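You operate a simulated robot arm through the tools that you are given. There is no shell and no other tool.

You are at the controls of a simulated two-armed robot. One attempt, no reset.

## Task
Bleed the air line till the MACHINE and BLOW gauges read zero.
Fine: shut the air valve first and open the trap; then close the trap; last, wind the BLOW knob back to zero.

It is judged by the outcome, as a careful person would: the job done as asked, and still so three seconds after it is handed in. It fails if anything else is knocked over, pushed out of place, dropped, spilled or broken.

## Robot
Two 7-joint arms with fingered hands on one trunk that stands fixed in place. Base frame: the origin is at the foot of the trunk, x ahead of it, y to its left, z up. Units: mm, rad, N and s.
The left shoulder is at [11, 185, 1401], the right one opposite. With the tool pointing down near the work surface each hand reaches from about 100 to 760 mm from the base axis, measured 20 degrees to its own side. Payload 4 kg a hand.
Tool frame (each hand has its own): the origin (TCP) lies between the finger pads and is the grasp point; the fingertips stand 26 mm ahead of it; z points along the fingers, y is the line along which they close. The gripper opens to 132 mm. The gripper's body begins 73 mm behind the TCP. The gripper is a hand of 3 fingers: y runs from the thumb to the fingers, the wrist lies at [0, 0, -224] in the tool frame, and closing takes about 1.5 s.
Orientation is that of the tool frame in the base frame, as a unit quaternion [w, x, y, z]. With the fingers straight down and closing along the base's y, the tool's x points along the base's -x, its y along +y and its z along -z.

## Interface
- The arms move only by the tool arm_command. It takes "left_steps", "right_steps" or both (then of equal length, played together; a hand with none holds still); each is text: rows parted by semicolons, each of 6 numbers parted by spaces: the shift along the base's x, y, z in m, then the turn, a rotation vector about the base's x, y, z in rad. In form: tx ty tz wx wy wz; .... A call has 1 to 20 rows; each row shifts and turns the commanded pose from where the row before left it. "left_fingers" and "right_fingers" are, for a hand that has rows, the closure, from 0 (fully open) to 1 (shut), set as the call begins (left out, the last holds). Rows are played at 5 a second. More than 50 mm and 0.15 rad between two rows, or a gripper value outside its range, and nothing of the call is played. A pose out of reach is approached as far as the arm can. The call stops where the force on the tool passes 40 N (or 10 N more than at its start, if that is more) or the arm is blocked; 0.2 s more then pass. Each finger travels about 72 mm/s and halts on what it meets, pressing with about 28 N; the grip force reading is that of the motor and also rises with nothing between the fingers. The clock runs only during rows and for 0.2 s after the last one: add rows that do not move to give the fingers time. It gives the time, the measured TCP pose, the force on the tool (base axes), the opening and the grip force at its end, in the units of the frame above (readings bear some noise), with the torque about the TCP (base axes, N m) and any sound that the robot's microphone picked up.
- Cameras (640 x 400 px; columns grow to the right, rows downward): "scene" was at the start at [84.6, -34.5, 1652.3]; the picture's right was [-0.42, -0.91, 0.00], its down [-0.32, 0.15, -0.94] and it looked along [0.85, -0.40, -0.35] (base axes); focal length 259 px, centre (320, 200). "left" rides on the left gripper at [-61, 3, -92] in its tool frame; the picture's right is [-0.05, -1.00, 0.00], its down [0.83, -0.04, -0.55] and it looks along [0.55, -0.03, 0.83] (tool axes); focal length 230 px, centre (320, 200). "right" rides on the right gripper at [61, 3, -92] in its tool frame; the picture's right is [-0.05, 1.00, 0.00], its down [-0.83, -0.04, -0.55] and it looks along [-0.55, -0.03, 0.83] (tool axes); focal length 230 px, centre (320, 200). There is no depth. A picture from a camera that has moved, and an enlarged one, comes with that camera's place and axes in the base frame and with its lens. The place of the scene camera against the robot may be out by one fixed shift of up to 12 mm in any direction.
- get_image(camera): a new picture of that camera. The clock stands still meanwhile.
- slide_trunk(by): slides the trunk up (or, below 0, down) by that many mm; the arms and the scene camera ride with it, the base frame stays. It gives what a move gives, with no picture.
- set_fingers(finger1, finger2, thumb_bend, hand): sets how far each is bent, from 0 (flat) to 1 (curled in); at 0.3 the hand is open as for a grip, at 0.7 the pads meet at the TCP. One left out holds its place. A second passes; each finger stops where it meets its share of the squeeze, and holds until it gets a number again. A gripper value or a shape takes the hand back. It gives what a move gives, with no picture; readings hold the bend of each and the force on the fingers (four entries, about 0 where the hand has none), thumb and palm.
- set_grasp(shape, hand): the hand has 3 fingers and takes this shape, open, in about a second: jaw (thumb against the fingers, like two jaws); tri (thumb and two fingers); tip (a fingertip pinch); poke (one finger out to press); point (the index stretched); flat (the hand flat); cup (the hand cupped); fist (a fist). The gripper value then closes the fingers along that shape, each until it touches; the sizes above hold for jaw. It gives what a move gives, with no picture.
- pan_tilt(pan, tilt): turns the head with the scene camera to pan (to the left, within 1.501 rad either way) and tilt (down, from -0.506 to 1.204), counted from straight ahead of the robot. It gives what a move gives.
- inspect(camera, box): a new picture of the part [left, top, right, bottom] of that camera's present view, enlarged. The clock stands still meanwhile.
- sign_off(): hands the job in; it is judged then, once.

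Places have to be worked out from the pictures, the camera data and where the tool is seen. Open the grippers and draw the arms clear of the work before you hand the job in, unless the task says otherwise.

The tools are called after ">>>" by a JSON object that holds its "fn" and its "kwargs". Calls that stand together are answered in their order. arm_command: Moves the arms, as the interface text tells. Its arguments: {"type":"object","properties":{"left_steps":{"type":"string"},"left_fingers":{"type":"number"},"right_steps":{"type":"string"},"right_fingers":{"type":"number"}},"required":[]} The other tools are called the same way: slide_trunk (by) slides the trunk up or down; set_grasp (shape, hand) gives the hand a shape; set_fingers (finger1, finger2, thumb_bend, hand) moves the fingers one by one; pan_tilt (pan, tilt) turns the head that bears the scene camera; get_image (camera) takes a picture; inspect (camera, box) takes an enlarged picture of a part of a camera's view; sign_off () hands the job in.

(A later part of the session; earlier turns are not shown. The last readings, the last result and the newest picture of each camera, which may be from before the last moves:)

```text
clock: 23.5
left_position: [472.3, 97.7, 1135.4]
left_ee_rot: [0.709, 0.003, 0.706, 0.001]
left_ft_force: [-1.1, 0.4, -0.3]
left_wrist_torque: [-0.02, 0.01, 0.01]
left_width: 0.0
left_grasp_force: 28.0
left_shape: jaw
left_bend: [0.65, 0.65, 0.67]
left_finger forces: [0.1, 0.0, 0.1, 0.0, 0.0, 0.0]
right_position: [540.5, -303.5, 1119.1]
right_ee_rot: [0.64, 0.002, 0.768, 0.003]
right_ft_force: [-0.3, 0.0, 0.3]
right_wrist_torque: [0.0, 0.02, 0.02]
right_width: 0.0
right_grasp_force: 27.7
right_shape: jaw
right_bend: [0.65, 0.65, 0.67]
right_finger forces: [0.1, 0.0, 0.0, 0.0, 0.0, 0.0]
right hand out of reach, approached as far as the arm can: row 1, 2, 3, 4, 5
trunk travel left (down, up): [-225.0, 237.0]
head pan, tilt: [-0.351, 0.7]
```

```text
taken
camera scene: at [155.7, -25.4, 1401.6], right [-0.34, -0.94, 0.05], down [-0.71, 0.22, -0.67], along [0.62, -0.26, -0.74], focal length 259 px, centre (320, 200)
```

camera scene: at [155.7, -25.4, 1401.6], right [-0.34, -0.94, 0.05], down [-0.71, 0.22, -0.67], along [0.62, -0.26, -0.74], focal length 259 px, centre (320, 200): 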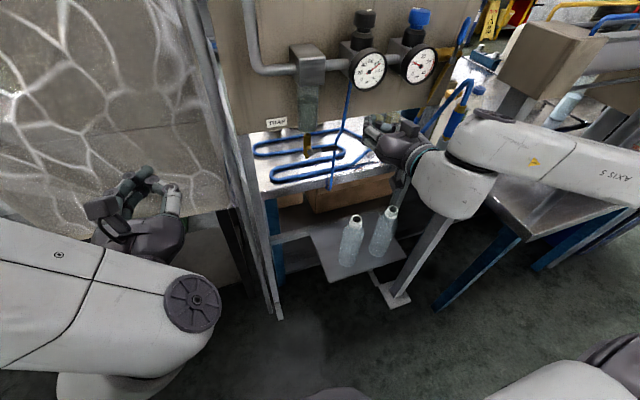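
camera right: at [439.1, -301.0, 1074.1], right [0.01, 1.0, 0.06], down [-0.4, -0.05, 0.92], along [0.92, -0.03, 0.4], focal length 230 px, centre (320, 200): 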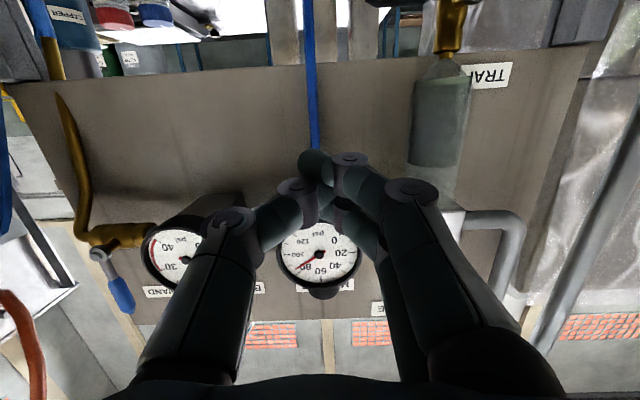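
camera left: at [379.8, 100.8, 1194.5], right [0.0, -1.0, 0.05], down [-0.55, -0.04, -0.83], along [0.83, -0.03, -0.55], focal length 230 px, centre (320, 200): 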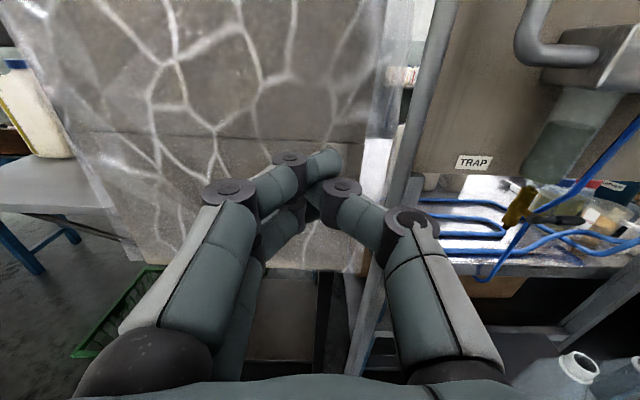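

The level hand strains the right wrist, and the forearm is drifting toward the box. I'll pitch the right hand down to about 45°, which should free the wrist, and re-read the pose.

>>> {"fn": "arm_command", "kwargs": {"right_steps": "-0.005 0 0.005 0 0.14 0;-0.005 0 0.005 0 0.14 0;0 0 0 0 0.14 0;0 0 0 0 0.14 0;0 0 0 0 0.05 0;0 0 0 0 0 0"}}

>>> {"fn": "get_image", "kwargs": {"camera": "right"}}

>>> {"fn": "get_image", "kwargs": {"camera": "scene"}}

```text
clock: 24.9
left_position: [474.0, 99.4, 1134.1]
left_ee_rot: [0.708, 0.003, 0.706, 0.0]
left_ft_force: [-1.1, -0.5, -0.3]
left_wrist_torque: [0.0, 0.03, -0.02]
left_width: 0.0
left_grasp_force: 27.6
left_shape: jaw
left_bend: [0.65, 0.65, 0.67]
left_finger forces: [0.0, 0.0, 0.1, 0.0, 0.0, 0.1]
right_position: [529.1, -302.7, 1127.4]
right_ee_rot: [0.379, 0.001, 0.926, 0.002]
right_ft_force: [0.8, 0.2, 0.0]
right_wrist_torque: [0.02, -0.01, 0.02]
right_width: 0.0
right_grasp_force: 28.7
right_shape: jaw
right_bend: [0.65, 0.65, 0.67]
right_finger forces: [0.1, 0.1, 0.0, 0.1, 0.0, 0.0]
trunk travel left (down, up): [-225.0, 237.0]
head pan, tilt: [-0.351, 0.7]
```

```text
taken
camera right: at [420.8, -299.4, 1149.5], right [0.04, 1.0, 0.04], down [0.2, -0.05, 0.98], along [0.98, -0.03, -0.2], focal length 230 px, centre (320, 200)
```

right: 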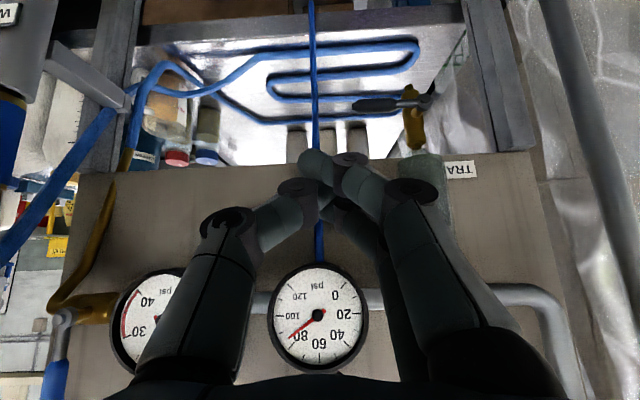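

```text
taken
camera scene: at [156.8, -24.0, 1401.4], right [-0.34, -0.94, 0.05], down [-0.71, 0.22, -0.67], along [0.62, -0.26, -0.74], focal length 259 px, centre (320, 200)
```

scene: 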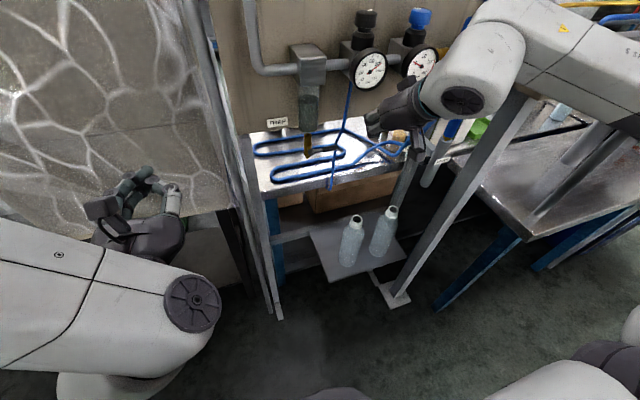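

The right camera now shows the lever plainly: pivot (632, -197, 1012), tip (630, -267, 1012), matching before. I'll ease the pitch to about 28°, yaw slightly so the knuckles clear the trap bowl, and come to just in front of and above the lever tip.

>>> {"fn": "arm_command", "kwargs": {"right_steps": "0.01 0.01 -0.005 0 -0.13 0;0.01 0.01 -0.01 0 -0.13 0;0.01 0.005 -0.01 0 0 0.1;0.01 0.005 -0.01 0 0 0.1;0.006 0.005 -0.017 0 0 0;0 0 0 0 0 0"}}

>>> {"fn": "get_image", "kwargs": {"camera": "right"}}

>>> {"fn": "get_image", "kwargs": {"camera": "left"}}

>>> {"fn": "get_image", "kwargs": {"camera": "scene"}}

```text
clock: 26.3
left_position: [473.0, 100.2, 1133.2]
left_ee_rot: [0.708, 0.002, 0.706, 0.001]
left_ft_force: [-0.2, 0.1, -0.5]
left_wrist_torque: [0.01, 0.01, -0.01]
left_width: 0.1
left_grasp_force: 27.7
left_shape: jaw
left_bend: [0.65, 0.65, 0.67]
left_finger forces: [0.0, 0.1, 0.1, 0.0, 0.0, 0.0]
right_position: [575.2, -270.7, 1077.1]
right_ee_rot: [0.494, -0.085, 0.864, 0.051]
right_ft_force: [-0.8, 1.0, 0.5]
right_wrist_torque: [-0.02, 0.02, 0.02]
right_width: 0.0
right_grasp_force: 27.6
right_shape: jaw
right_bend: [0.65, 0.65, 0.67]
right_finger forces: [0.0, 0.0, 0.0, 0.0, 0.0, 0.0]
trunk travel left (down, up): [-225.0, 237.0]
head pan, tilt: [-0.351, 0.7]
```

```text
taken
camera right: at [465.8, -289.5, 1070.1], right [-0.17, 0.98, 0.05], down [-0.05, -0.06, 1.0], along [0.98, 0.17, 0.06], focal length 230 px, centre (320, 200)
```

right: 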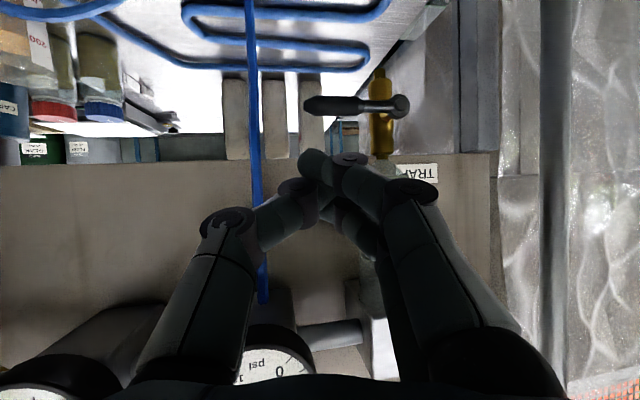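

```text
taken
camera left: at [380.4, 101.7, 1194.2], right [0.0, -1.0, 0.05], down [-0.55, -0.04, -0.83], along [0.83, -0.03, -0.55], focal length 230 px, centre (320, 200)
```

left: 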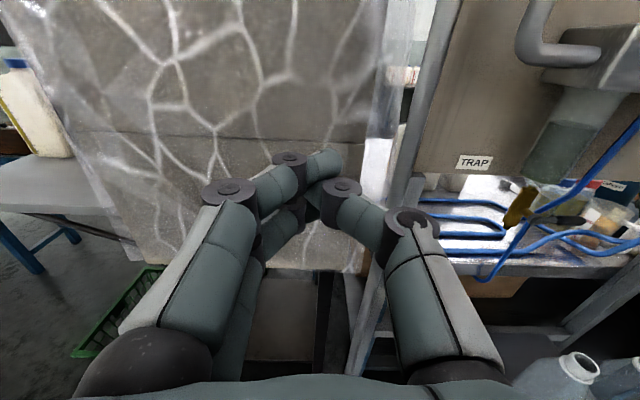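

```text
taken
camera scene: at [156.4, -24.4, 1401.5], right [-0.34, -0.94, 0.05], down [-0.71, 0.22, -0.67], along [0.62, -0.26, -0.74], focal length 259 px, centre (320, 200)
```

scene: 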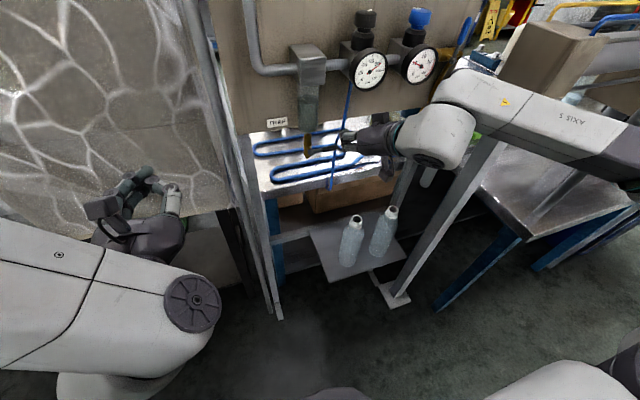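

All views agree. I'll advance over the lever tip and press down gently through about the first 30°.

>>> {"fn": "arm_command", "kwargs": {"right_steps": "0.018 0.003 -0.009 0 0 0;0.018 0.003 -0.009 0 0 0;0.018 0.002 -0.009 0 0 0;0 0 -0.007 0 0 0;0 0 -0.007 0 0 0;0 0.002 -0.008 0 0 0;0 0.001 -0.008 0 0 0;0 0 -0.008 0 0 0;0 0 -0.006 0 0 0;0 0 0 0 0 0"}}

>>> {"fn": "get_image", "kwargs": {"camera": "right"}}

>>> {"fn": "inspect", "kwargs": {"camera": "left", "box": [440, 100, 640, 225]}}

```text
clock: 28.5
left_position: [472.6, 98.3, 1133.2]
left_ee_rot: [0.708, 0.001, 0.706, 0.001]
left_ft_force: [-0.7, -0.2, -0.7]
left_wrist_torque: [0.01, 0.05, -0.01]
left_width: 0.0
left_grasp_force: 27.6
left_shape: jaw
left_bend: [0.65, 0.65, 0.67]
left_finger forces: [0.0, 0.1, 0.0, 0.0, 0.1, 0.0]
right_position: [629.9, -256.5, 1004.4]
right_ee_rot: [0.494, -0.085, 0.864, 0.051]
right_ft_force: [0.1, -1.8, 0.5]
right_wrist_torque: [-0.03, -0.05, 0.0]
right_width: 0.0
right_grasp_force: 27.9
right_shape: jaw
right_bend: [0.65, 0.65, 0.67]
right_finger forces: [0.9, 0.0, 0.0, 0.0, 0.0, 0.0]
trunk travel left (down, up): [-225.0, 237.0]
head pan, tilt: [-0.351, 0.7]
```

```text
taken
camera right: at [521.1, -276.4, 998.0], right [-0.17, 0.98, 0.05], down [-0.05, -0.06, 1.0], along [0.98, 0.17, 0.06], focal length 230 px, centre (320, 200)
```

right: 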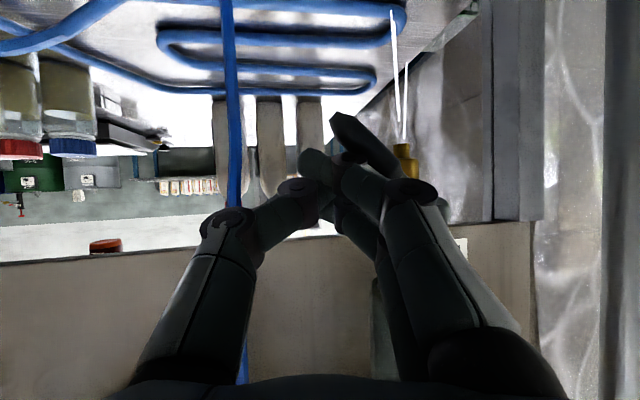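

```text
3.20 times, centred on (540, 162) of left
camera zoom: at [380.7, 101.9, 1194.1], right [0.0, -1.0, 0.05], down [-0.55, -0.04, -0.83], along [0.83, -0.03, -0.55], focal length 736 px, centre (-384, 320)
```

zoom: 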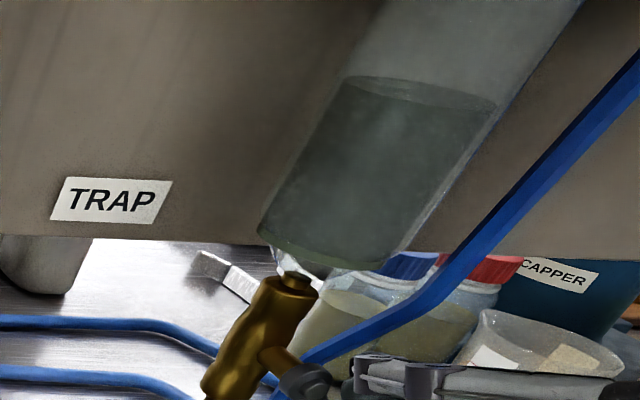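

The lever is dropping with almost no force, and a jet already shows at the drain. I'll continue the arc to straight down.

>>> {"fn": "arm_command", "kwargs": {"right_steps": "0 0.001 -0.007 0 0 0;0 0.002 -0.007 0 0 0;0 0.003 -0.007 0 0 0;0 0.005 -0.007 0 0 0;0 0.005 -0.006 0 0 0;0 0.006 -0.005 0 0 0;0 0.007 -0.004 0 0 0;0 0.006 -0.004 0 0 0;0 0 0 0 0 0"}}

>>> {"fn": "get_image", "kwargs": {"camera": "right"}}

>>> {"fn": "get_image", "kwargs": {"camera": "scene"}}

```text
clock: 30.5
left_position: [471.9, 96.5, 1135.0]
left_ee_rot: [0.709, 0.002, 0.706, 0.001]
left_ft_force: [-0.5, 0.3, -0.8]
left_wrist_torque: [0.03, 0.0, 0.0]
left_width: 0.0
left_grasp_force: 28.3
left_shape: jaw
left_bend: [0.65, 0.65, 0.67]
left_finger forces: [0.1, 0.0, 0.0, 0.1, 0.1, 0.0]
right_position: [628.1, -226.2, 958.7]
right_ee_rot: [0.496, -0.083, 0.863, 0.05]
right_ft_force: [-10.1, -16.5, 6.7]
right_wrist_torque: [0.47, -0.15, 0.32]
right_width: 0.0
right_grasp_force: 27.8
right_shape: jaw
right_bend: [0.66, 0.67, 0.74]
right_finger forces: [0.1, 21.8, 0.0, 0.0, 0.0, 0.1]
trunk travel left (down, up): [-225.0, 237.0]
head pan, tilt: [-0.351, 0.7]
```

```text
taken
camera right: at [519.7, -245.2, 951.9], right [-0.17, 0.98, 0.05], down [-0.05, -0.06, 1.0], along [0.98, 0.17, 0.06], focal length 230 px, centre (320, 200)
```

right: 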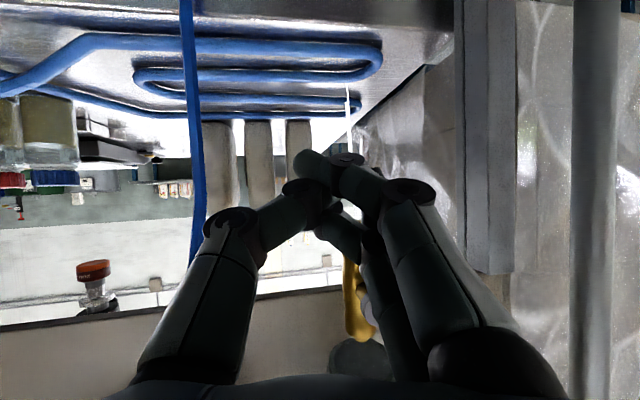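

```text
taken
camera scene: at [154.3, -26.7, 1401.7], right [-0.34, -0.94, 0.05], down [-0.71, 0.22, -0.67], along [0.62, -0.26, -0.74], focal length 259 px, centre (320, 200)
```

scene: 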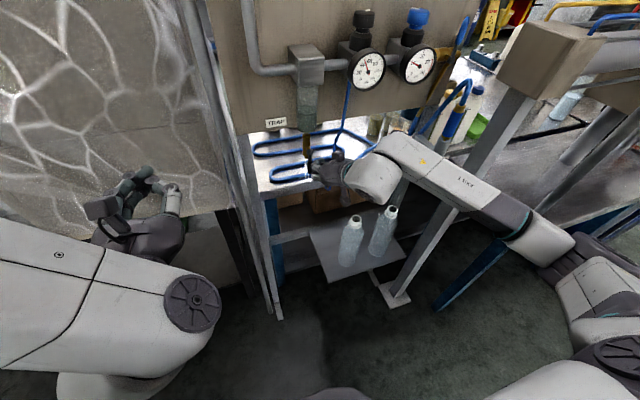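

The MACHINE needle is falling and the force suggests the lever reached its open stop. I'll back the fingers off the lever and watch the gauges.

>>> {"fn": "arm_command", "kwargs": {"right_steps": "-0.002 -0.012 0 0 0 0;-0.005 -0.015 0 0 0 0;-0.015 -0.01 0 0 0 0;-0.03 0 0 0 0 0;-0.03 0 0 0 0 0;0 0 0 0 0 0;0 0 0 0 0 0;0 0 0 0 0 0;0 0 0 0 0 0;0 0 0 0 0 0"}}

>>> {"fn": "get_image", "kwargs": {"camera": "right"}}

>>> {"fn": "inspect", "kwargs": {"camera": "scene", "box": [280, 0, 480, 125]}}

>>> {"fn": "inspect", "kwargs": {"camera": "left", "box": [440, 100, 640, 225]}}

```text
clock: 32.7
left_position: [473.7, 99.0, 1134.0]
left_ee_rot: [0.708, 0.001, 0.706, 0.0]
left_ft_force: [0.0, -0.7, -0.5]
left_wrist_torque: [-0.04, 0.0, 0.02]
left_width: 0.1
left_grasp_force: 28.1
left_shape: jaw
left_bend: [0.65, 0.65, 0.67]
left_finger forces: [0.1, 0.0, 0.0, 0.0, 0.1, 0.0]
right_position: [549.0, -261.4, 957.5]
right_ee_rot: [0.494, -0.085, 0.864, 0.051]
right_ft_force: [-0.4, 1.4, -0.5]
right_wrist_torque: [0.0, 0.0, 0.01]
right_width: 0.0
right_grasp_force: 27.8
right_shape: jaw
right_bend: [0.67, 0.69, 0.74]
right_finger forces: [0.0, 0.1, 0.0, 0.1, 0.0, 0.0]
trunk travel left (down, up): [-225.0, 237.0]
head pan, tilt: [-0.351, 0.7]
```

```text
taken
camera right: at [441.0, -280.0, 950.0], right [-0.17, 0.98, 0.05], down [-0.05, -0.06, 1.0], along [0.98, 0.17, 0.06], focal length 230 px, centre (320, 200)
```

right: 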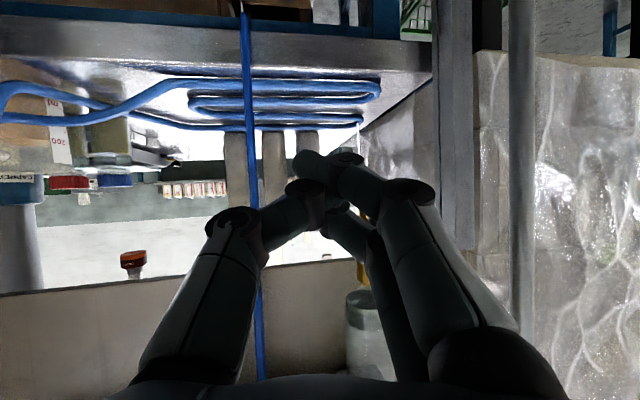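

```text
3.20 times, centred on (380, 62) of scene
camera zoom: at [156.6, -24.2, 1401.5], right [-0.34, -0.94, 0.05], down [-0.71, 0.22, -0.67], along [0.62, -0.26, -0.74], focal length 829 px, centre (128, 640)
```

zoom: 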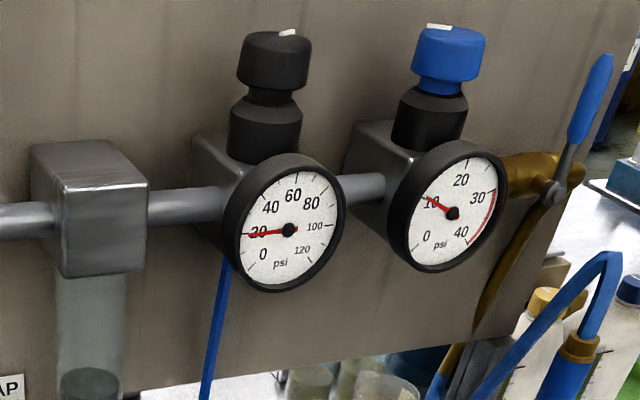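

```text
3.20 times, centred on (540, 162) of left
camera zoom: at [380.6, 101.8, 1194.1], right [0.0, -1.0, 0.05], down [-0.55, -0.04, -0.83], along [0.83, -0.03, -0.55], focal length 736 px, centre (-384, 320)
```

zoom: 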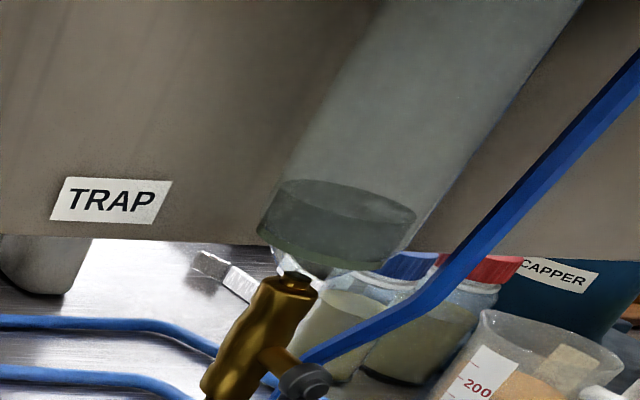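

MACHINE is at ~20 and dropping, the bowl is draining. While it bleeds I'll take the right hand across, well in front of the hanging lever, to its +y side (y≈-155), ready for closing later.

>>> {"fn": "arm_command", "kwargs": {"right_steps": "0 0.02 0 0 0 0;0 0.03 0 0 0 0;0 0.03 0 0 0 0;0 0.026 0 0 0 0;0 0 0 0 0 0;0 0 0 0 0 0;0 0 0 0 0 0;0 0 0 0 0 0;0 0 0 0 0 0;0 0 0 0 0 0;0 0 0 0 0 0;0 0 0 0 0 0;0 0 0 0 0 0;0 0 0 0 0 0;0 0 0 0 0 0;0 0 0 0 0 0"}}

>>> {"fn": "get_image", "kwargs": {"camera": "right"}}

>>> {"fn": "inspect", "kwargs": {"camera": "scene", "box": [280, 0, 480, 125]}}

>>> {"fn": "inspect", "kwargs": {"camera": "left", "box": [440, 100, 640, 225]}}

```text
clock: 36.1
left_position: [473.0, 99.2, 1134.0]
left_ee_rot: [0.708, 0.002, 0.706, 0.0]
left_ft_force: [0.1, 0.1, -1.1]
left_wrist_torque: [0.02, 0.01, -0.01]
left_width: 0.2
left_grasp_force: 28.5
left_shape: jaw
left_bend: [0.65, 0.65, 0.67]
left_finger forces: [0.0, 0.1, 0.0, 0.0, 0.0, 0.1]
right_position: [546.7, -156.9, 957.1]
right_ee_rot: [0.493, -0.085, 0.864, 0.051]
right_ft_force: [0.0, -0.3, -0.4]
right_wrist_torque: [-0.01, 0.05, 0.01]
right_width: 0.2
right_grasp_force: 28.0
right_shape: jaw
right_bend: [0.67, 0.69, 0.74]
right_finger forces: [0.0, 0.1, 0.0, 0.0, 0.0, 0.0]
trunk travel left (down, up): [-225.0, 237.0]
head pan, tilt: [-0.351, 0.7]
```

```text
taken
camera right: at [438.2, -174.7, 949.6], right [-0.17, 0.98, 0.05], down [-0.05, -0.06, 1.0], along [0.98, 0.17, 0.06], focal length 230 px, centre (320, 200)
```

right: 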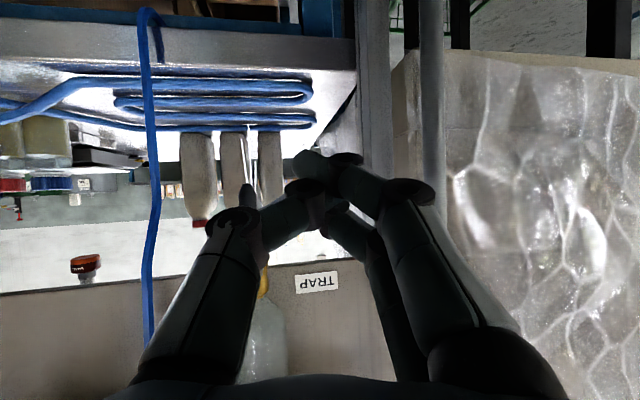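

```text
3.20 times, centred on (380, 62) of scene
camera zoom: at [156.9, -24.1, 1401.4], right [-0.34, -0.94, 0.05], down [-0.71, 0.22, -0.67], along [0.62, -0.26, -0.74], focal length 829 px, centre (128, 640)
```

zoom: 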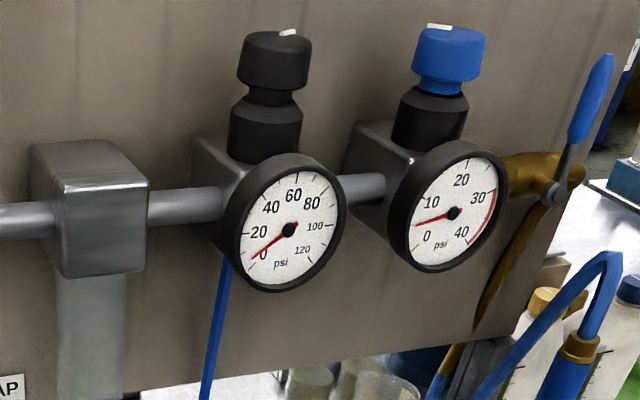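

```text
3.20 times, centred on (540, 162) of left
camera zoom: at [380.8, 101.9, 1194.0], right [0.0, -1.0, 0.05], down [-0.55, -0.04, -0.83], along [0.83, -0.03, -0.55], focal length 736 px, centre (-384, 320)
```

zoom: 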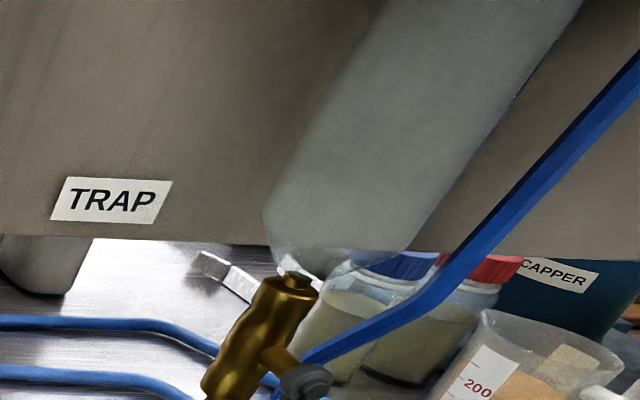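

Pressures are low now (MACHINE ~3, BLOW ~4) and the bowl is empty. I'll hold still a few more seconds until both needles rest at zero.

>>> {"fn": "arm_command", "kwargs": {"right_steps": "0 0 0 0 0 0;0 0 0 0 0 0;0 0 0 0 0 0;0 0 0 0 0 0;0 0 0 0 0 0;0 0 0 0 0 0;0 0 0 0 0 0;0 0 0 0 0 0;0 0 0 0 0 0;0 0 0 0 0 0;0 0 0 0 0 0;0 0 0 0 0 0;0 0 0 0 0 0;0 0 0 0 0 0;0 0 0 0 0 0;0 0 0 0 0 0;0 0 0 0 0 0;0 0 0 0 0 0;0 0 0 0 0 0;0 0 0 0 0 0"}}

>>> {"fn": "arm_command", "kwargs": {"right_steps": "0 0 0 0 0 0;0 0 0 0 0 0;0 0 0 0 0 0;0 0 0 0 0 0;0 0 0 0 0 0;0 0 0 0 0 0;0 0 0 0 0 0;0 0 0 0 0 0;0 0 0 0 0 0;0 0 0 0 0 0;0 0 0 0 0 0;0 0 0 0 0 0;0 0 0 0 0 0;0 0 0 0 0 0;0 0 0 0 0 0;0 0 0 0 0 0;0 0 0 0 0 0;0 0 0 0 0 0;0 0 0 0 0 0;0 0 0 0 0 0"}}

>>> {"fn": "inspect", "kwargs": {"camera": "scene", "box": [280, 0, 480, 125]}}

>>> {"fn": "get_image", "kwargs": {"camera": "right"}}

```text
clock: 40.3
left_position: [472.8, 99.1, 1134.3]
left_ee_rot: [0.708, 0.002, 0.706, 0.001]
left_ft_force: [0.4, -0.2, -0.7]
left_wrist_torque: [-0.01, 0.0, 0.01]
left_width: 0.1
left_grasp_force: 28.2
left_shape: jaw
left_bend: [0.65, 0.65, 0.67]
left_finger forces: [0.0, 0.1, 0.0, 0.1, 0.0, 0.0]
right_position: [545.9, -155.5, 955.8]
right_ee_rot: [0.493, -0.086, 0.864, 0.052]
right_ft_force: [0.9, 0.3, 0.0]
right_wrist_torque: [0.0, 0.0, -0.01]
right_width: 0.0
right_grasp_force: 28.1
right_shape: jaw
right_bend: [0.67, 0.69, 0.74]
right_finger forces: [0.0, 0.1, 0.0, 0.1, 0.0, 0.0]
trunk travel left (down, up): [-225.0, 237.0]
head pan, tilt: [-0.351, 0.7]
```

```text
clock: 44.5
left_position: [474.7, 98.1, 1134.1]
left_ee_rot: [0.708, 0.002, 0.706, 0.001]
left_ft_force: [0.9, -0.5, 0.4]
left_wrist_torque: [-0.01, 0.02, -0.02]
left_width: 0.1
left_grasp_force: 27.6
left_shape: jaw
left_bend: [0.65, 0.65, 0.67]
left_finger forces: [0.1, 0.1, 0.0, 0.0, 0.0, 0.0]
right_position: [547.2, -156.0, 957.7]
right_ee_rot: [0.493, -0.086, 0.864, 0.051]
right_ft_force: [0.5, 0.1, 0.7]
right_wrist_torque: [-0.02, 0.02, -0.01]
right_width: 0.1
right_grasp_force: 28.8
right_shape: jaw
right_bend: [0.67, 0.69, 0.74]
right_finger forces: [0.0, 0.0, 0.0, 0.0, 0.0, 0.1]
trunk travel left (down, up): [-225.0, 237.0]
head pan, tilt: [-0.351, 0.7]
```

```text
3.20 times, centred on (380, 62) of scene
camera zoom: at [156.9, -24.1, 1401.4], right [-0.34, -0.94, 0.05], down [-0.71, 0.22, -0.67], along [0.62, -0.26, -0.74], focal length 829 px, centre (128, 640)
```

zoom: 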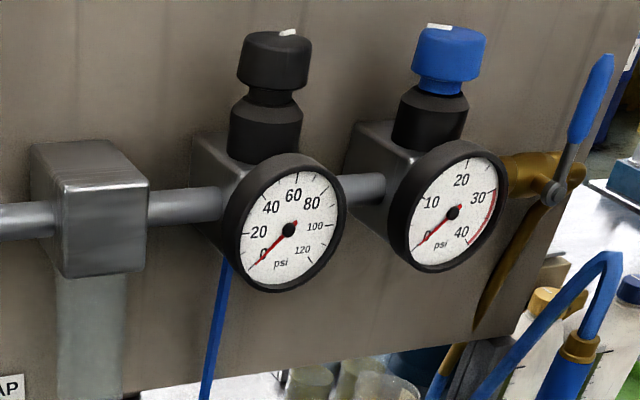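

```text
taken
camera right: at [438.2, -174.7, 949.6], right [-0.17, 0.98, 0.05], down [-0.05, -0.06, 1.0], along [0.98, 0.17, 0.06], focal length 230 px, centre (320, 200)
```

right: 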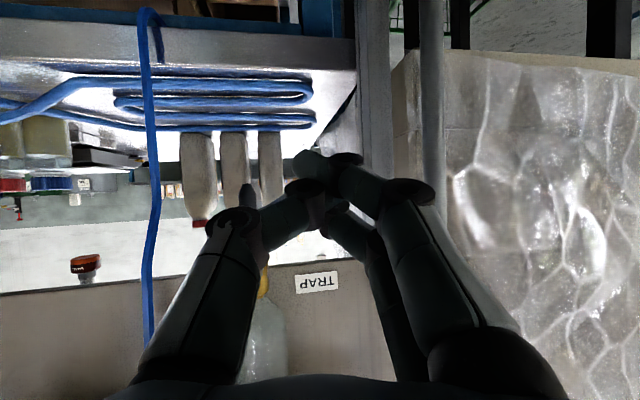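

Both needles now rest on zero and the jet has stopped. The lever hangs at y≈-200, so I'll bring the fingertips in on its +y side and start pushing it back toward -y.

>>> {"fn": "arm_command", "kwargs": {"right_steps": "0.025 0.002 0 0 0 0;0.025 0 0 0 0 0;0.024 0 0 0 0 0;0 -0.01 0 0 0 0;0 -0.01 0 0 0 0;0 -0.01 0 0 0 0;0 -0.01 0 0 0 0;0 -0.009 0 0 0 0;0 0 0 0 0 0"}}

>>> {"fn": "get_image", "kwargs": {"camera": "right"}}

>>> {"fn": "inspect", "kwargs": {"camera": "left", "box": [440, 140, 640, 265]}}

>>> {"fn": "inspect", "kwargs": {"camera": "scene", "box": [280, 0, 480, 125]}}

```text
clock: 46.5
left_position: [474.4, 99.6, 1134.1]
left_ee_rot: [0.708, 0.002, 0.706, 0.001]
left_ft_force: [-0.3, 0.2, -0.4]
left_wrist_torque: [0.02, -0.01, 0.01]
left_width: 0.0
left_grasp_force: 28.0
left_shape: jaw
left_bend: [0.65, 0.65, 0.67]
left_finger forces: [0.1, 0.0, 0.1, 0.0, 0.1, 0.1]
right_position: [620.6, -200.9, 956.8]
right_ee_rot: [0.494, -0.085, 0.864, 0.051]
right_ft_force: [-3.3, 0.9, 0.9]
right_wrist_torque: [0.0, -0.05, -0.07]
right_width: 0.0
right_grasp_force: 28.3
right_shape: jaw
right_bend: [0.67, 0.69, 0.74]
right_finger forces: [0.1, 0.0, 0.1, 0.1, 4.1, 0.0]
trunk travel left (down, up): [-225.0, 237.0]
head pan, tilt: [-0.351, 0.7]
```

```text
taken
camera right: at [511.7, -219.5, 948.8], right [-0.17, 0.98, 0.05], down [-0.05, -0.06, 1.0], along [0.98, 0.17, 0.06], focal length 230 px, centre (320, 200)
```

right: 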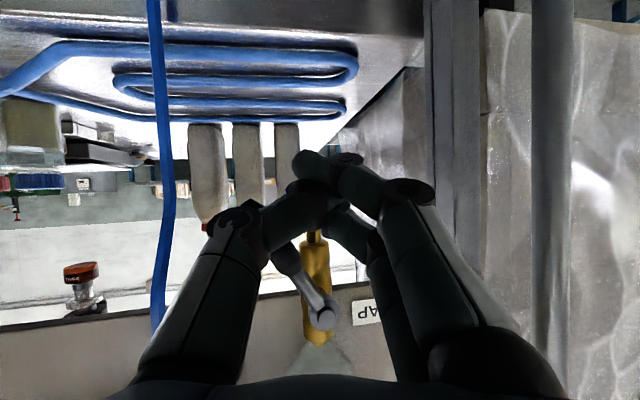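

```text
3.20 times, centred on (540, 202) of left
camera zoom: at [380.3, 102.2, 1194.1], right [0.0, -1.0, 0.05], down [-0.55, -0.04, -0.83], along [0.83, -0.03, -0.55], focal length 736 px, centre (-384, 192)
```

zoom: 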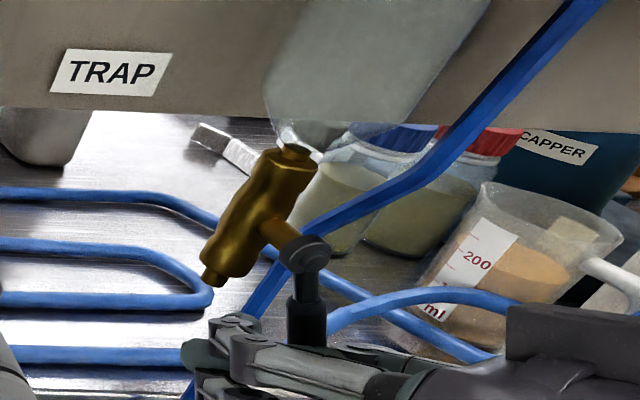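

```text
3.20 times, centred on (380, 62) of scene
camera zoom: at [156.3, -23.8, 1401.5], right [-0.34, -0.94, 0.05], down [-0.71, 0.22, -0.67], along [0.62, -0.26, -0.74], focal length 829 px, centre (128, 640)
```

zoom: 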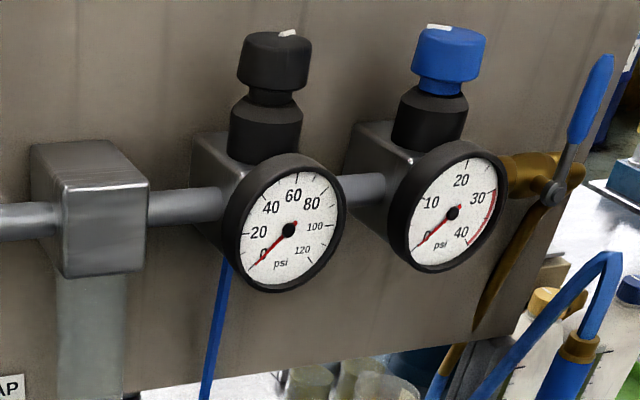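

The lever is following (about 30° round) with light force and gauges stay at zero. I'll continue the arc, finishing with an upward push to the closed stop.

>>> {"fn": "arm_command", "kwargs": {"right_steps": "0 -0.009 0.001 0 0 0;0 -0.009 0.004 0 0 0;0 -0.008 0.005 0 0 0;0 -0.007 0.006 0 0 0;0 -0.006 0.007 0 0 0;0 -0.005 0.007 0 0 0;0 -0.002 0.006 0 0 0;0 0 0 0 0 0"}}

>>> {"fn": "get_image", "kwargs": {"camera": "right"}}

>>> {"fn": "inspect", "kwargs": {"camera": "left", "box": [440, 140, 640, 265]}}

```text
clock: 48.3
left_position: [473.2, 99.3, 1133.8]
left_ee_rot: [0.708, 0.001, 0.706, 0.001]
left_ft_force: [0.4, 0.2, 0.3]
left_wrist_torque: [-0.02, 0.0, 0.01]
left_width: 0.1
left_grasp_force: 28.4
left_shape: jaw
left_bend: [0.65, 0.65, 0.67]
left_finger forces: [0.0, 0.0, 0.0, 0.0, 0.0, 0.0]
right_position: [620.9, -245.0, 991.7]
right_ee_rot: [0.492, -0.085, 0.865, 0.051]
right_ft_force: [-5.5, 2.9, -12.4]
right_wrist_torque: [-0.23, -0.05, 0.07]
right_width: 0.4
right_grasp_force: 27.6
right_shape: jaw
right_bend: [0.67, 0.69, 0.74]
right_finger forces: [0.0, 15.6, 0.0, 0.0, 0.0, 0.1]
trunk travel left (down, up): [-225.0, 237.0]
head pan, tilt: [-0.351, 0.7]
```

```text
taken
camera right: at [512.1, -264.6, 984.4], right [-0.17, 0.98, 0.05], down [-0.04, -0.06, 1.0], along [0.98, 0.17, 0.05], focal length 230 px, centre (320, 200)
```

right: 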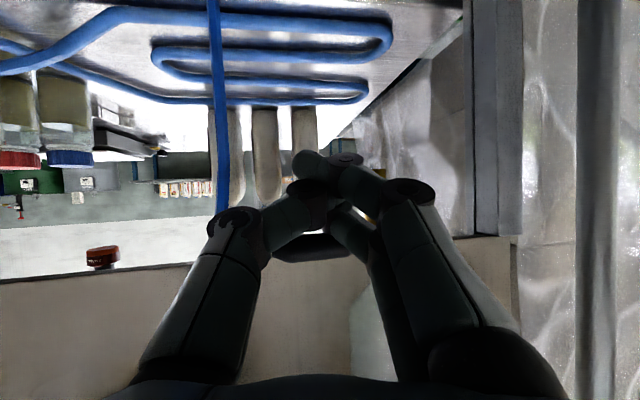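

```text
3.20 times, centred on (540, 202) of left
camera zoom: at [381.1, 102.1, 1193.7], right [0.0, -1.0, 0.05], down [-0.55, -0.04, -0.83], along [0.83, -0.03, -0.55], focal length 736 px, centre (-384, 192)
```

zoom: 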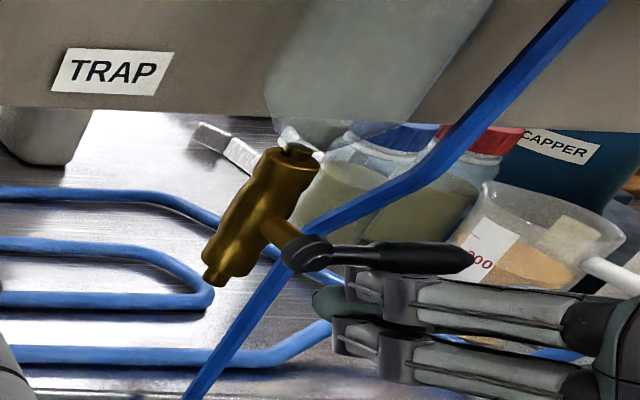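

The lever looks horizontal with 12 N building. I'll nudge up a few more millimetres to be sure it seats at the closed stop.

>>> {"fn": "arm_command", "kwargs": {"right_steps": "0 0 0.002 0 0 0;0 0 0.002 0 0 0;0 0 0.002 0 0 0;0 0 0 0 0 0"}}

>>> {"fn": "inspect", "kwargs": {"camera": "left", "box": [440, 140, 640, 265]}}

```text
clock: 49.2
left_position: [473.4, 98.1, 1134.2]
left_ee_rot: [0.708, 0.002, 0.706, 0.001]
left_ft_force: [0.4, 0.8, -0.1]
left_wrist_torque: [0.01, 0.01, -0.03]
left_width: 0.0
left_grasp_force: 28.0
left_shape: jaw
left_bend: [0.65, 0.65, 0.67]
left_finger forces: [0.0, 0.0, 0.0, 0.0, 0.0, 0.0]
right_position: [620.3, -244.2, 991.8]
right_ee_rot: [0.485, -0.087, 0.869, 0.052]
right_ft_force: [0.0, 0.6, -12.9]
right_wrist_torque: [-0.2, 0.03, 0.05]
right_width: 0.0
right_grasp_force: 28.3
right_shape: jaw
right_bend: [0.67, 0.69, 0.74]
right_finger forces: [0.0, 13.6, 0.0, 0.0, 0.0, 0.1]
trunk travel left (down, up): [-225.0, 237.0]
head pan, tilt: [-0.351, 0.7]
stopped in row 4 (right hand): the force on the tool passed its limit at 41 N (the readings are from after the stop); the commanded pose is now the measured one
```

```text
3.20 times, centred on (540, 202) of left
camera zoom: at [381.1, 102.1, 1194.5], right [0.0, -1.0, 0.05], down [-0.55, -0.04, -0.83], along [0.83, -0.03, -0.55], focal length 736 px, centre (-384, 192)
```

zoom: 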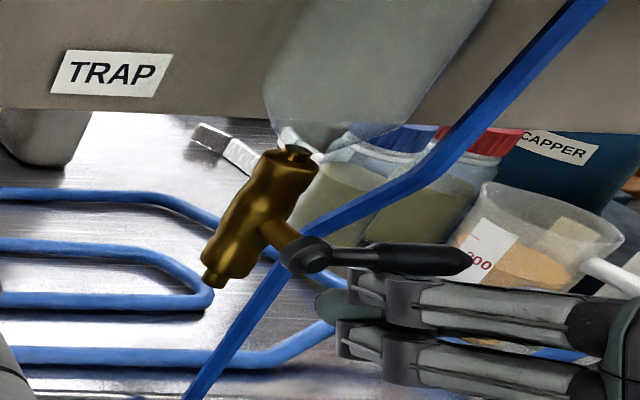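

The trap is closed against its stop. I'll drop off the lever, draw the right hand straight back, then raise it while turning it to point down for the knob.

>>> {"fn": "arm_command", "kwargs": {"right_steps": "0 0 -0.012 0 0 0;-0.01 0 -0.012 0 0 0;-0.03 0 0 0 0 0;-0.03 0 0 0 0 0;-0.03 0 0 0 0 0;-0.03 0 0 0 0 0;-0.015 -0.006 0.025 0 0.13 -0.025;-0.015 -0.006 0.025 0 0.13 -0.025;-0.015 -0.006 0.025 0 0.13 -0.025;-0.015 -0.006 0.025 0 0.13 -0.025;-0.015 -0.006 0.025 0 0.13 -0.025;-0.015 -0.006 0.025 0 0.13 -0.025;-0.015 -0.006 0.025 0 0.13 -0.025;-0.015 -0.006 0.025 0 0.12 -0.025;0 0 0 0 0 0"}}

>>> {"fn": "get_image", "kwargs": {"camera": "right"}}

>>> {"fn": "get_image", "kwargs": {"camera": "scene"}}

>>> {"fn": "get_image", "kwargs": {"camera": "left"}}

```text
clock: 52.4
left_position: [473.6, 98.4, 1132.9]
left_ee_rot: [0.708, 0.001, 0.706, 0.001]
left_ft_force: [-0.7, -0.3, 0.2]
left_wrist_torque: [0.0, 0.01, -0.01]
left_width: 0.0
left_grasp_force: 27.8
left_shape: jaw
left_bend: [0.65, 0.65, 0.67]
left_finger forces: [0.0, 0.0, 0.0, 0.1, 0.0, 0.0]
right_position: [368.0, -294.6, 1170.5]
right_ee_rot: [-0.001, 0.034, 0.999, 0.041]
right_ft_force: [-0.2, 0.6, 0.1]
right_wrist_torque: [0.0, 0.04, 0.01]
right_width: 0.3
right_grasp_force: 28.0
right_shape: jaw
right_bend: [0.67, 0.7, 0.74]
right_finger forces: [0.0, 0.0, 0.1, 0.0, 0.0, 0.0]
trunk travel left (down, up): [-225.0, 237.0]
head pan, tilt: [-0.351, 0.7]
```

```text
taken
camera right: at [306.6, -294.9, 1261.8], right [0.12, 0.99, 0.08], down [0.82, -0.14, 0.55], along [0.55, 0.0, -0.83], focal length 230 px, centre (320, 200)
```

right: 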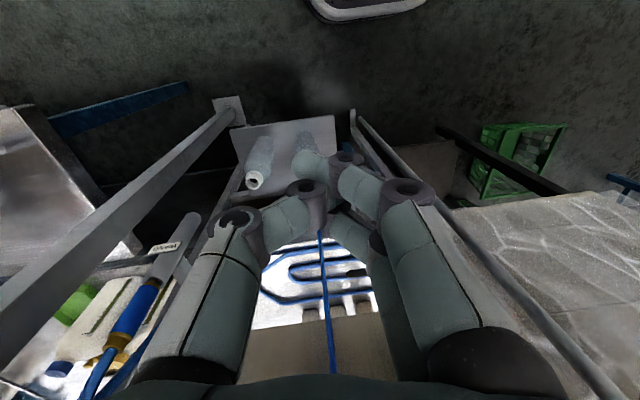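

```text
taken
camera scene: at [157.3, -24.4, 1401.3], right [-0.34, -0.94, 0.05], down [-0.71, 0.22, -0.67], along [0.62, -0.26, -0.74], focal length 259 px, centre (320, 200)
```

scene: 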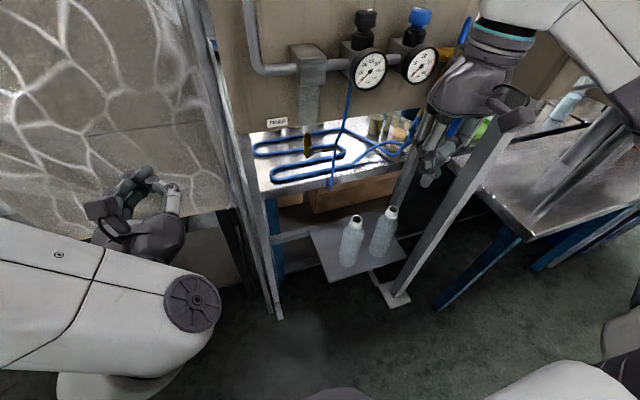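

```text
taken
camera left: at [381.1, 101.7, 1193.9], right [0.0, -1.0, 0.05], down [-0.55, -0.04, -0.83], along [0.83, -0.03, -0.55], focal length 230 px, centre (320, 200)
```

left: 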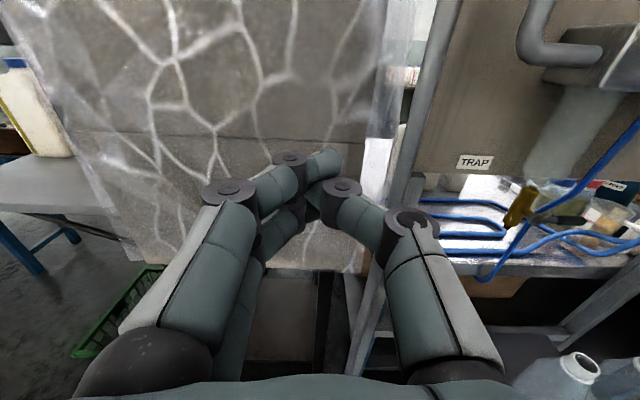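

The hand now points down, clear of everything. I'll slide the trunk fully back up to reach the BLOW knob better, and check all controls from there.

>>> {"fn": "slide_trunk", "kwargs": {"by": 230}}

>>> {"fn": "get_image", "kwargs": {"camera": "scene"}}

>>> {"fn": "get_image", "kwargs": {"camera": "right"}}

>>> {"fn": "inspect", "kwargs": {"camera": "scene", "box": [260, 110, 420, 210]}}

```text
clock: 54.8
left_position: [472.5, 100.4, 1363.8]
left_ee_rot: [0.708, 0.001, 0.706, 0.002]
left_ft_force: [0.0, -1.1, -0.2]
left_wrist_torque: [-0.01, -0.02, 0.01]
left_width: 0.0
left_grasp_force: 27.9
left_shape: jaw
left_bend: [0.65, 0.65, 0.67]
left_finger forces: [0.1, 0.0, 0.0, 0.0, 0.0, 0.1]
right_position: [369.0, -294.0, 1400.9]
right_ee_rot: [0.0, 0.033, 0.999, 0.041]
right_ft_force: [-0.1, -0.6, 0.1]
right_wrist_torque: [0.01, 0.02, 0.02]
right_width: 0.1
right_grasp_force: 28.1
right_shape: jaw
right_bend: [0.67, 0.7, 0.74]
right_finger forces: [0.0, 0.0, 0.1, 0.0, 0.1, 0.0]
trunk travel left (down, up): [-455.0, 7.0]
head pan, tilt: [-0.351, 0.7]
```

```text
taken
camera scene: at [77.9, -23.9, 1651.3], right [-0.34, -0.94, 0.0], down [-0.61, 0.22, -0.76], along [0.72, -0.26, -0.64], focal length 259 px, centre (320, 200)
```

scene: 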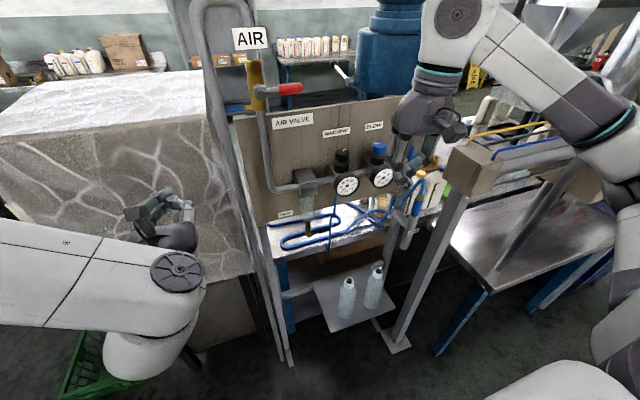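

```text
taken
camera right: at [308.4, -294.2, 1491.9], right [0.12, 0.99, 0.08], down [0.82, -0.14, 0.55], along [0.55, 0.0, -0.83], focal length 230 px, centre (320, 200)
```

right: 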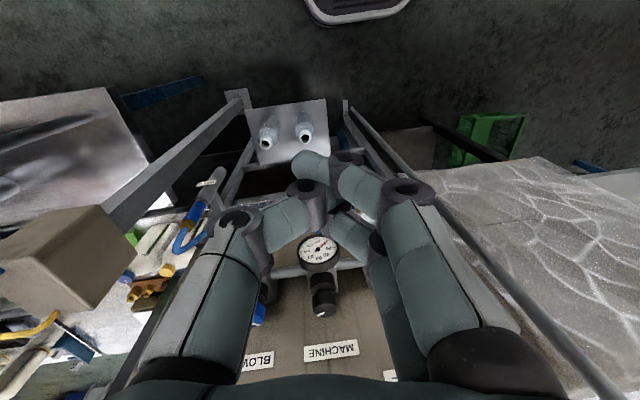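

```text
4.00 times, centred on (340, 160) of scene
camera zoom: at [77.9, -23.9, 1651.3], right [-0.34, -0.94, 0.0], down [-0.61, 0.22, -0.76], along [0.72, -0.26, -0.64], focal length 1036 px, centre (240, 360)
```

zoom: 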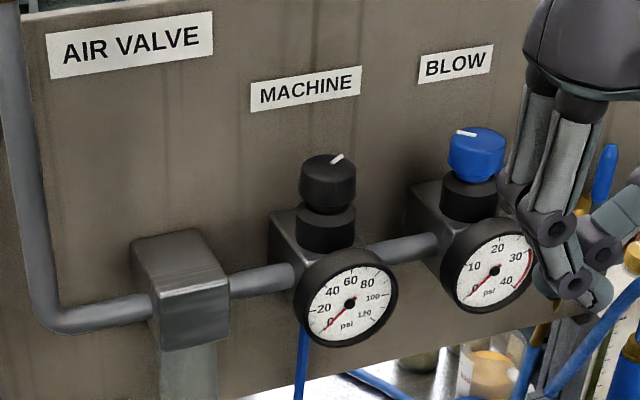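

Gauges stay at zero and both valves are as set. Before gripping I want a close view of the BLOW knob's mark and any scale.

>>> {"fn": "inspect", "kwargs": {"camera": "scene", "box": [360, 135, 400, 160]}}

>>> {"fn": "inspect", "kwargs": {"camera": "scene", "box": [322, 142, 362, 167]}}

>>> {"fn": "arm_command", "kwargs": {"right_steps": "0 -0.03 0.02 -0.041 0 0.033;0 -0.04 0.02 -0.041 0 0.033;0.03 -0.035 0 0 0 0;0.03 -0.03 0 0 0 0;0.03 0 0 0 0 0;0 0 0 0 0 0;0 0 0 0 0 0", "right_fingers": 0}}

>>> {"fn": "get_image", "kwargs": {"camera": "right"}}

>>> {"fn": "get_image", "kwargs": {"camera": "scene"}}

```text
16.00 times, centred on (380, 148) of scene
camera zoom: at [77.9, -23.9, 1651.3], right [-0.34, -0.94, 0.0], down [-0.61, 0.22, -0.76], along [0.72, -0.26, -0.64], focal length 4145 px, centre (-640, 1040)
```

zoom: 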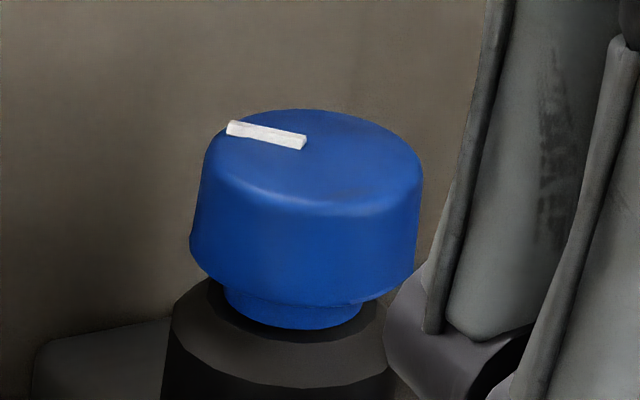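

```text
16.00 times, centred on (342, 154) of scene
camera zoom: at [77.9, -23.9, 1651.3], right [-0.34, -0.94, 0.0], down [-0.61, 0.22, -0.76], along [0.72, -0.26, -0.64], focal length 4145 px, centre (-32, 928)
```

zoom: 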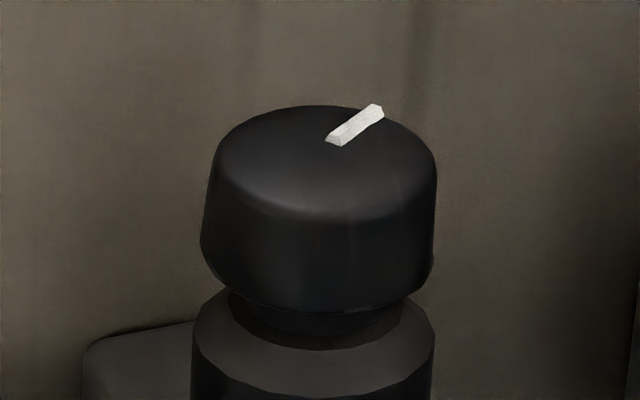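

```text
clock: 56.4
left_position: [472.8, 97.6, 1364.6]
left_ee_rot: [0.708, 0.002, 0.706, 0.001]
left_ft_force: [-0.1, -0.6, -0.5]
left_wrist_torque: [-0.02, 0.02, -0.02]
left_width: 0.0
left_grasp_force: 28.1
left_shape: jaw
left_bend: [0.65, 0.65, 0.67]
left_finger forces: [0.0, 0.0, 0.1, 0.1, 0.0, 0.1]
right_position: [459.1, -428.3, 1441.5]
right_ee_rot: [0.001, 0.0, 1.0, 0.001]
right_ft_force: [0.5, 0.0, 0.6]
right_wrist_torque: [-0.04, -0.01, 0.0]
right_width: 132.1
right_grasp_force: 0.0
right_shape: jaw
right_bend: [0.3, 0.3, 0.3]
right_finger forces: [0.1, 0.1, 0.0, 0.0, 0.0, 0.0]
trunk travel left (down, up): [-455.0, 7.0]
head pan, tilt: [-0.351, 0.7]
```

```text
taken
camera right: at [397.9, -425.1, 1532.2], right [0.05, 1.0, 0.0], down [0.83, -0.04, 0.56], along [0.56, -0.03, -0.83], focal length 230 px, centre (320, 200)
```

right: 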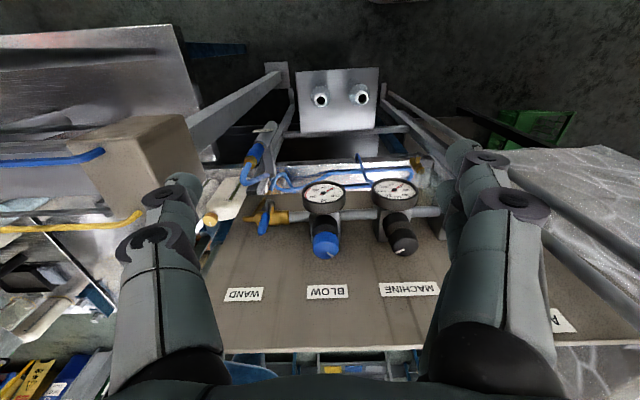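

```text
taken
camera scene: at [77.1, -25.0, 1651.1], right [-0.34, -0.94, 0.0], down [-0.6, 0.22, -0.76], along [0.72, -0.26, -0.64], focal length 259 px, centre (320, 200)
```

scene: 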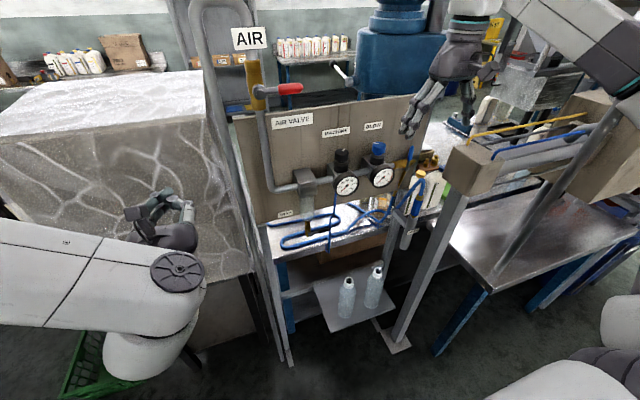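

The BLOW knob's mark points away and a bit left (about 33° from +x toward +y). Winding back should be counter-clockwise seen from above; I'll zoom in with the right camera to fix the knob's position.

>>> {"fn": "inspect", "kwargs": {"camera": "right", "box": [280, 170, 440, 270]}}

>>> {"fn": "inspect", "kwargs": {"camera": "scene", "box": [320, 120, 420, 182]}}

```text
4.00 times, centred on (360, 220) of right
camera zoom: at [397.9, -425.1, 1532.2], right [0.05, 1.0, 0.0], down [0.83, -0.04, 0.56], along [0.56, -0.03, -0.83], focal length 920 px, centre (160, 120)
```

zoom: 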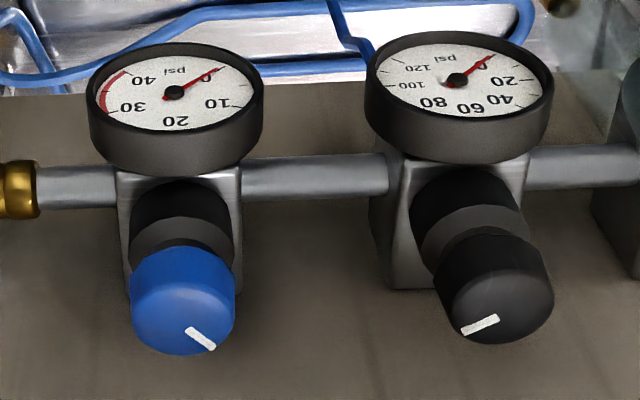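

```text
6.40 times, centred on (370, 151) of scene
camera zoom: at [77.1, -25.0, 1651.1], right [-0.34, -0.94, 0.0], down [-0.6, 0.22, -0.76], along [0.72, -0.26, -0.64], focal length 1658 px, centre (0, 514)
```

zoom: 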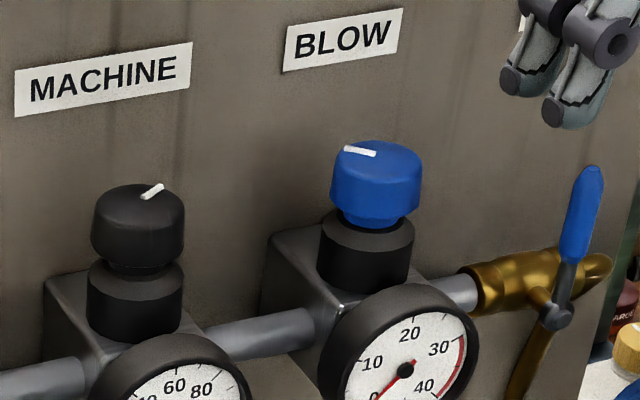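

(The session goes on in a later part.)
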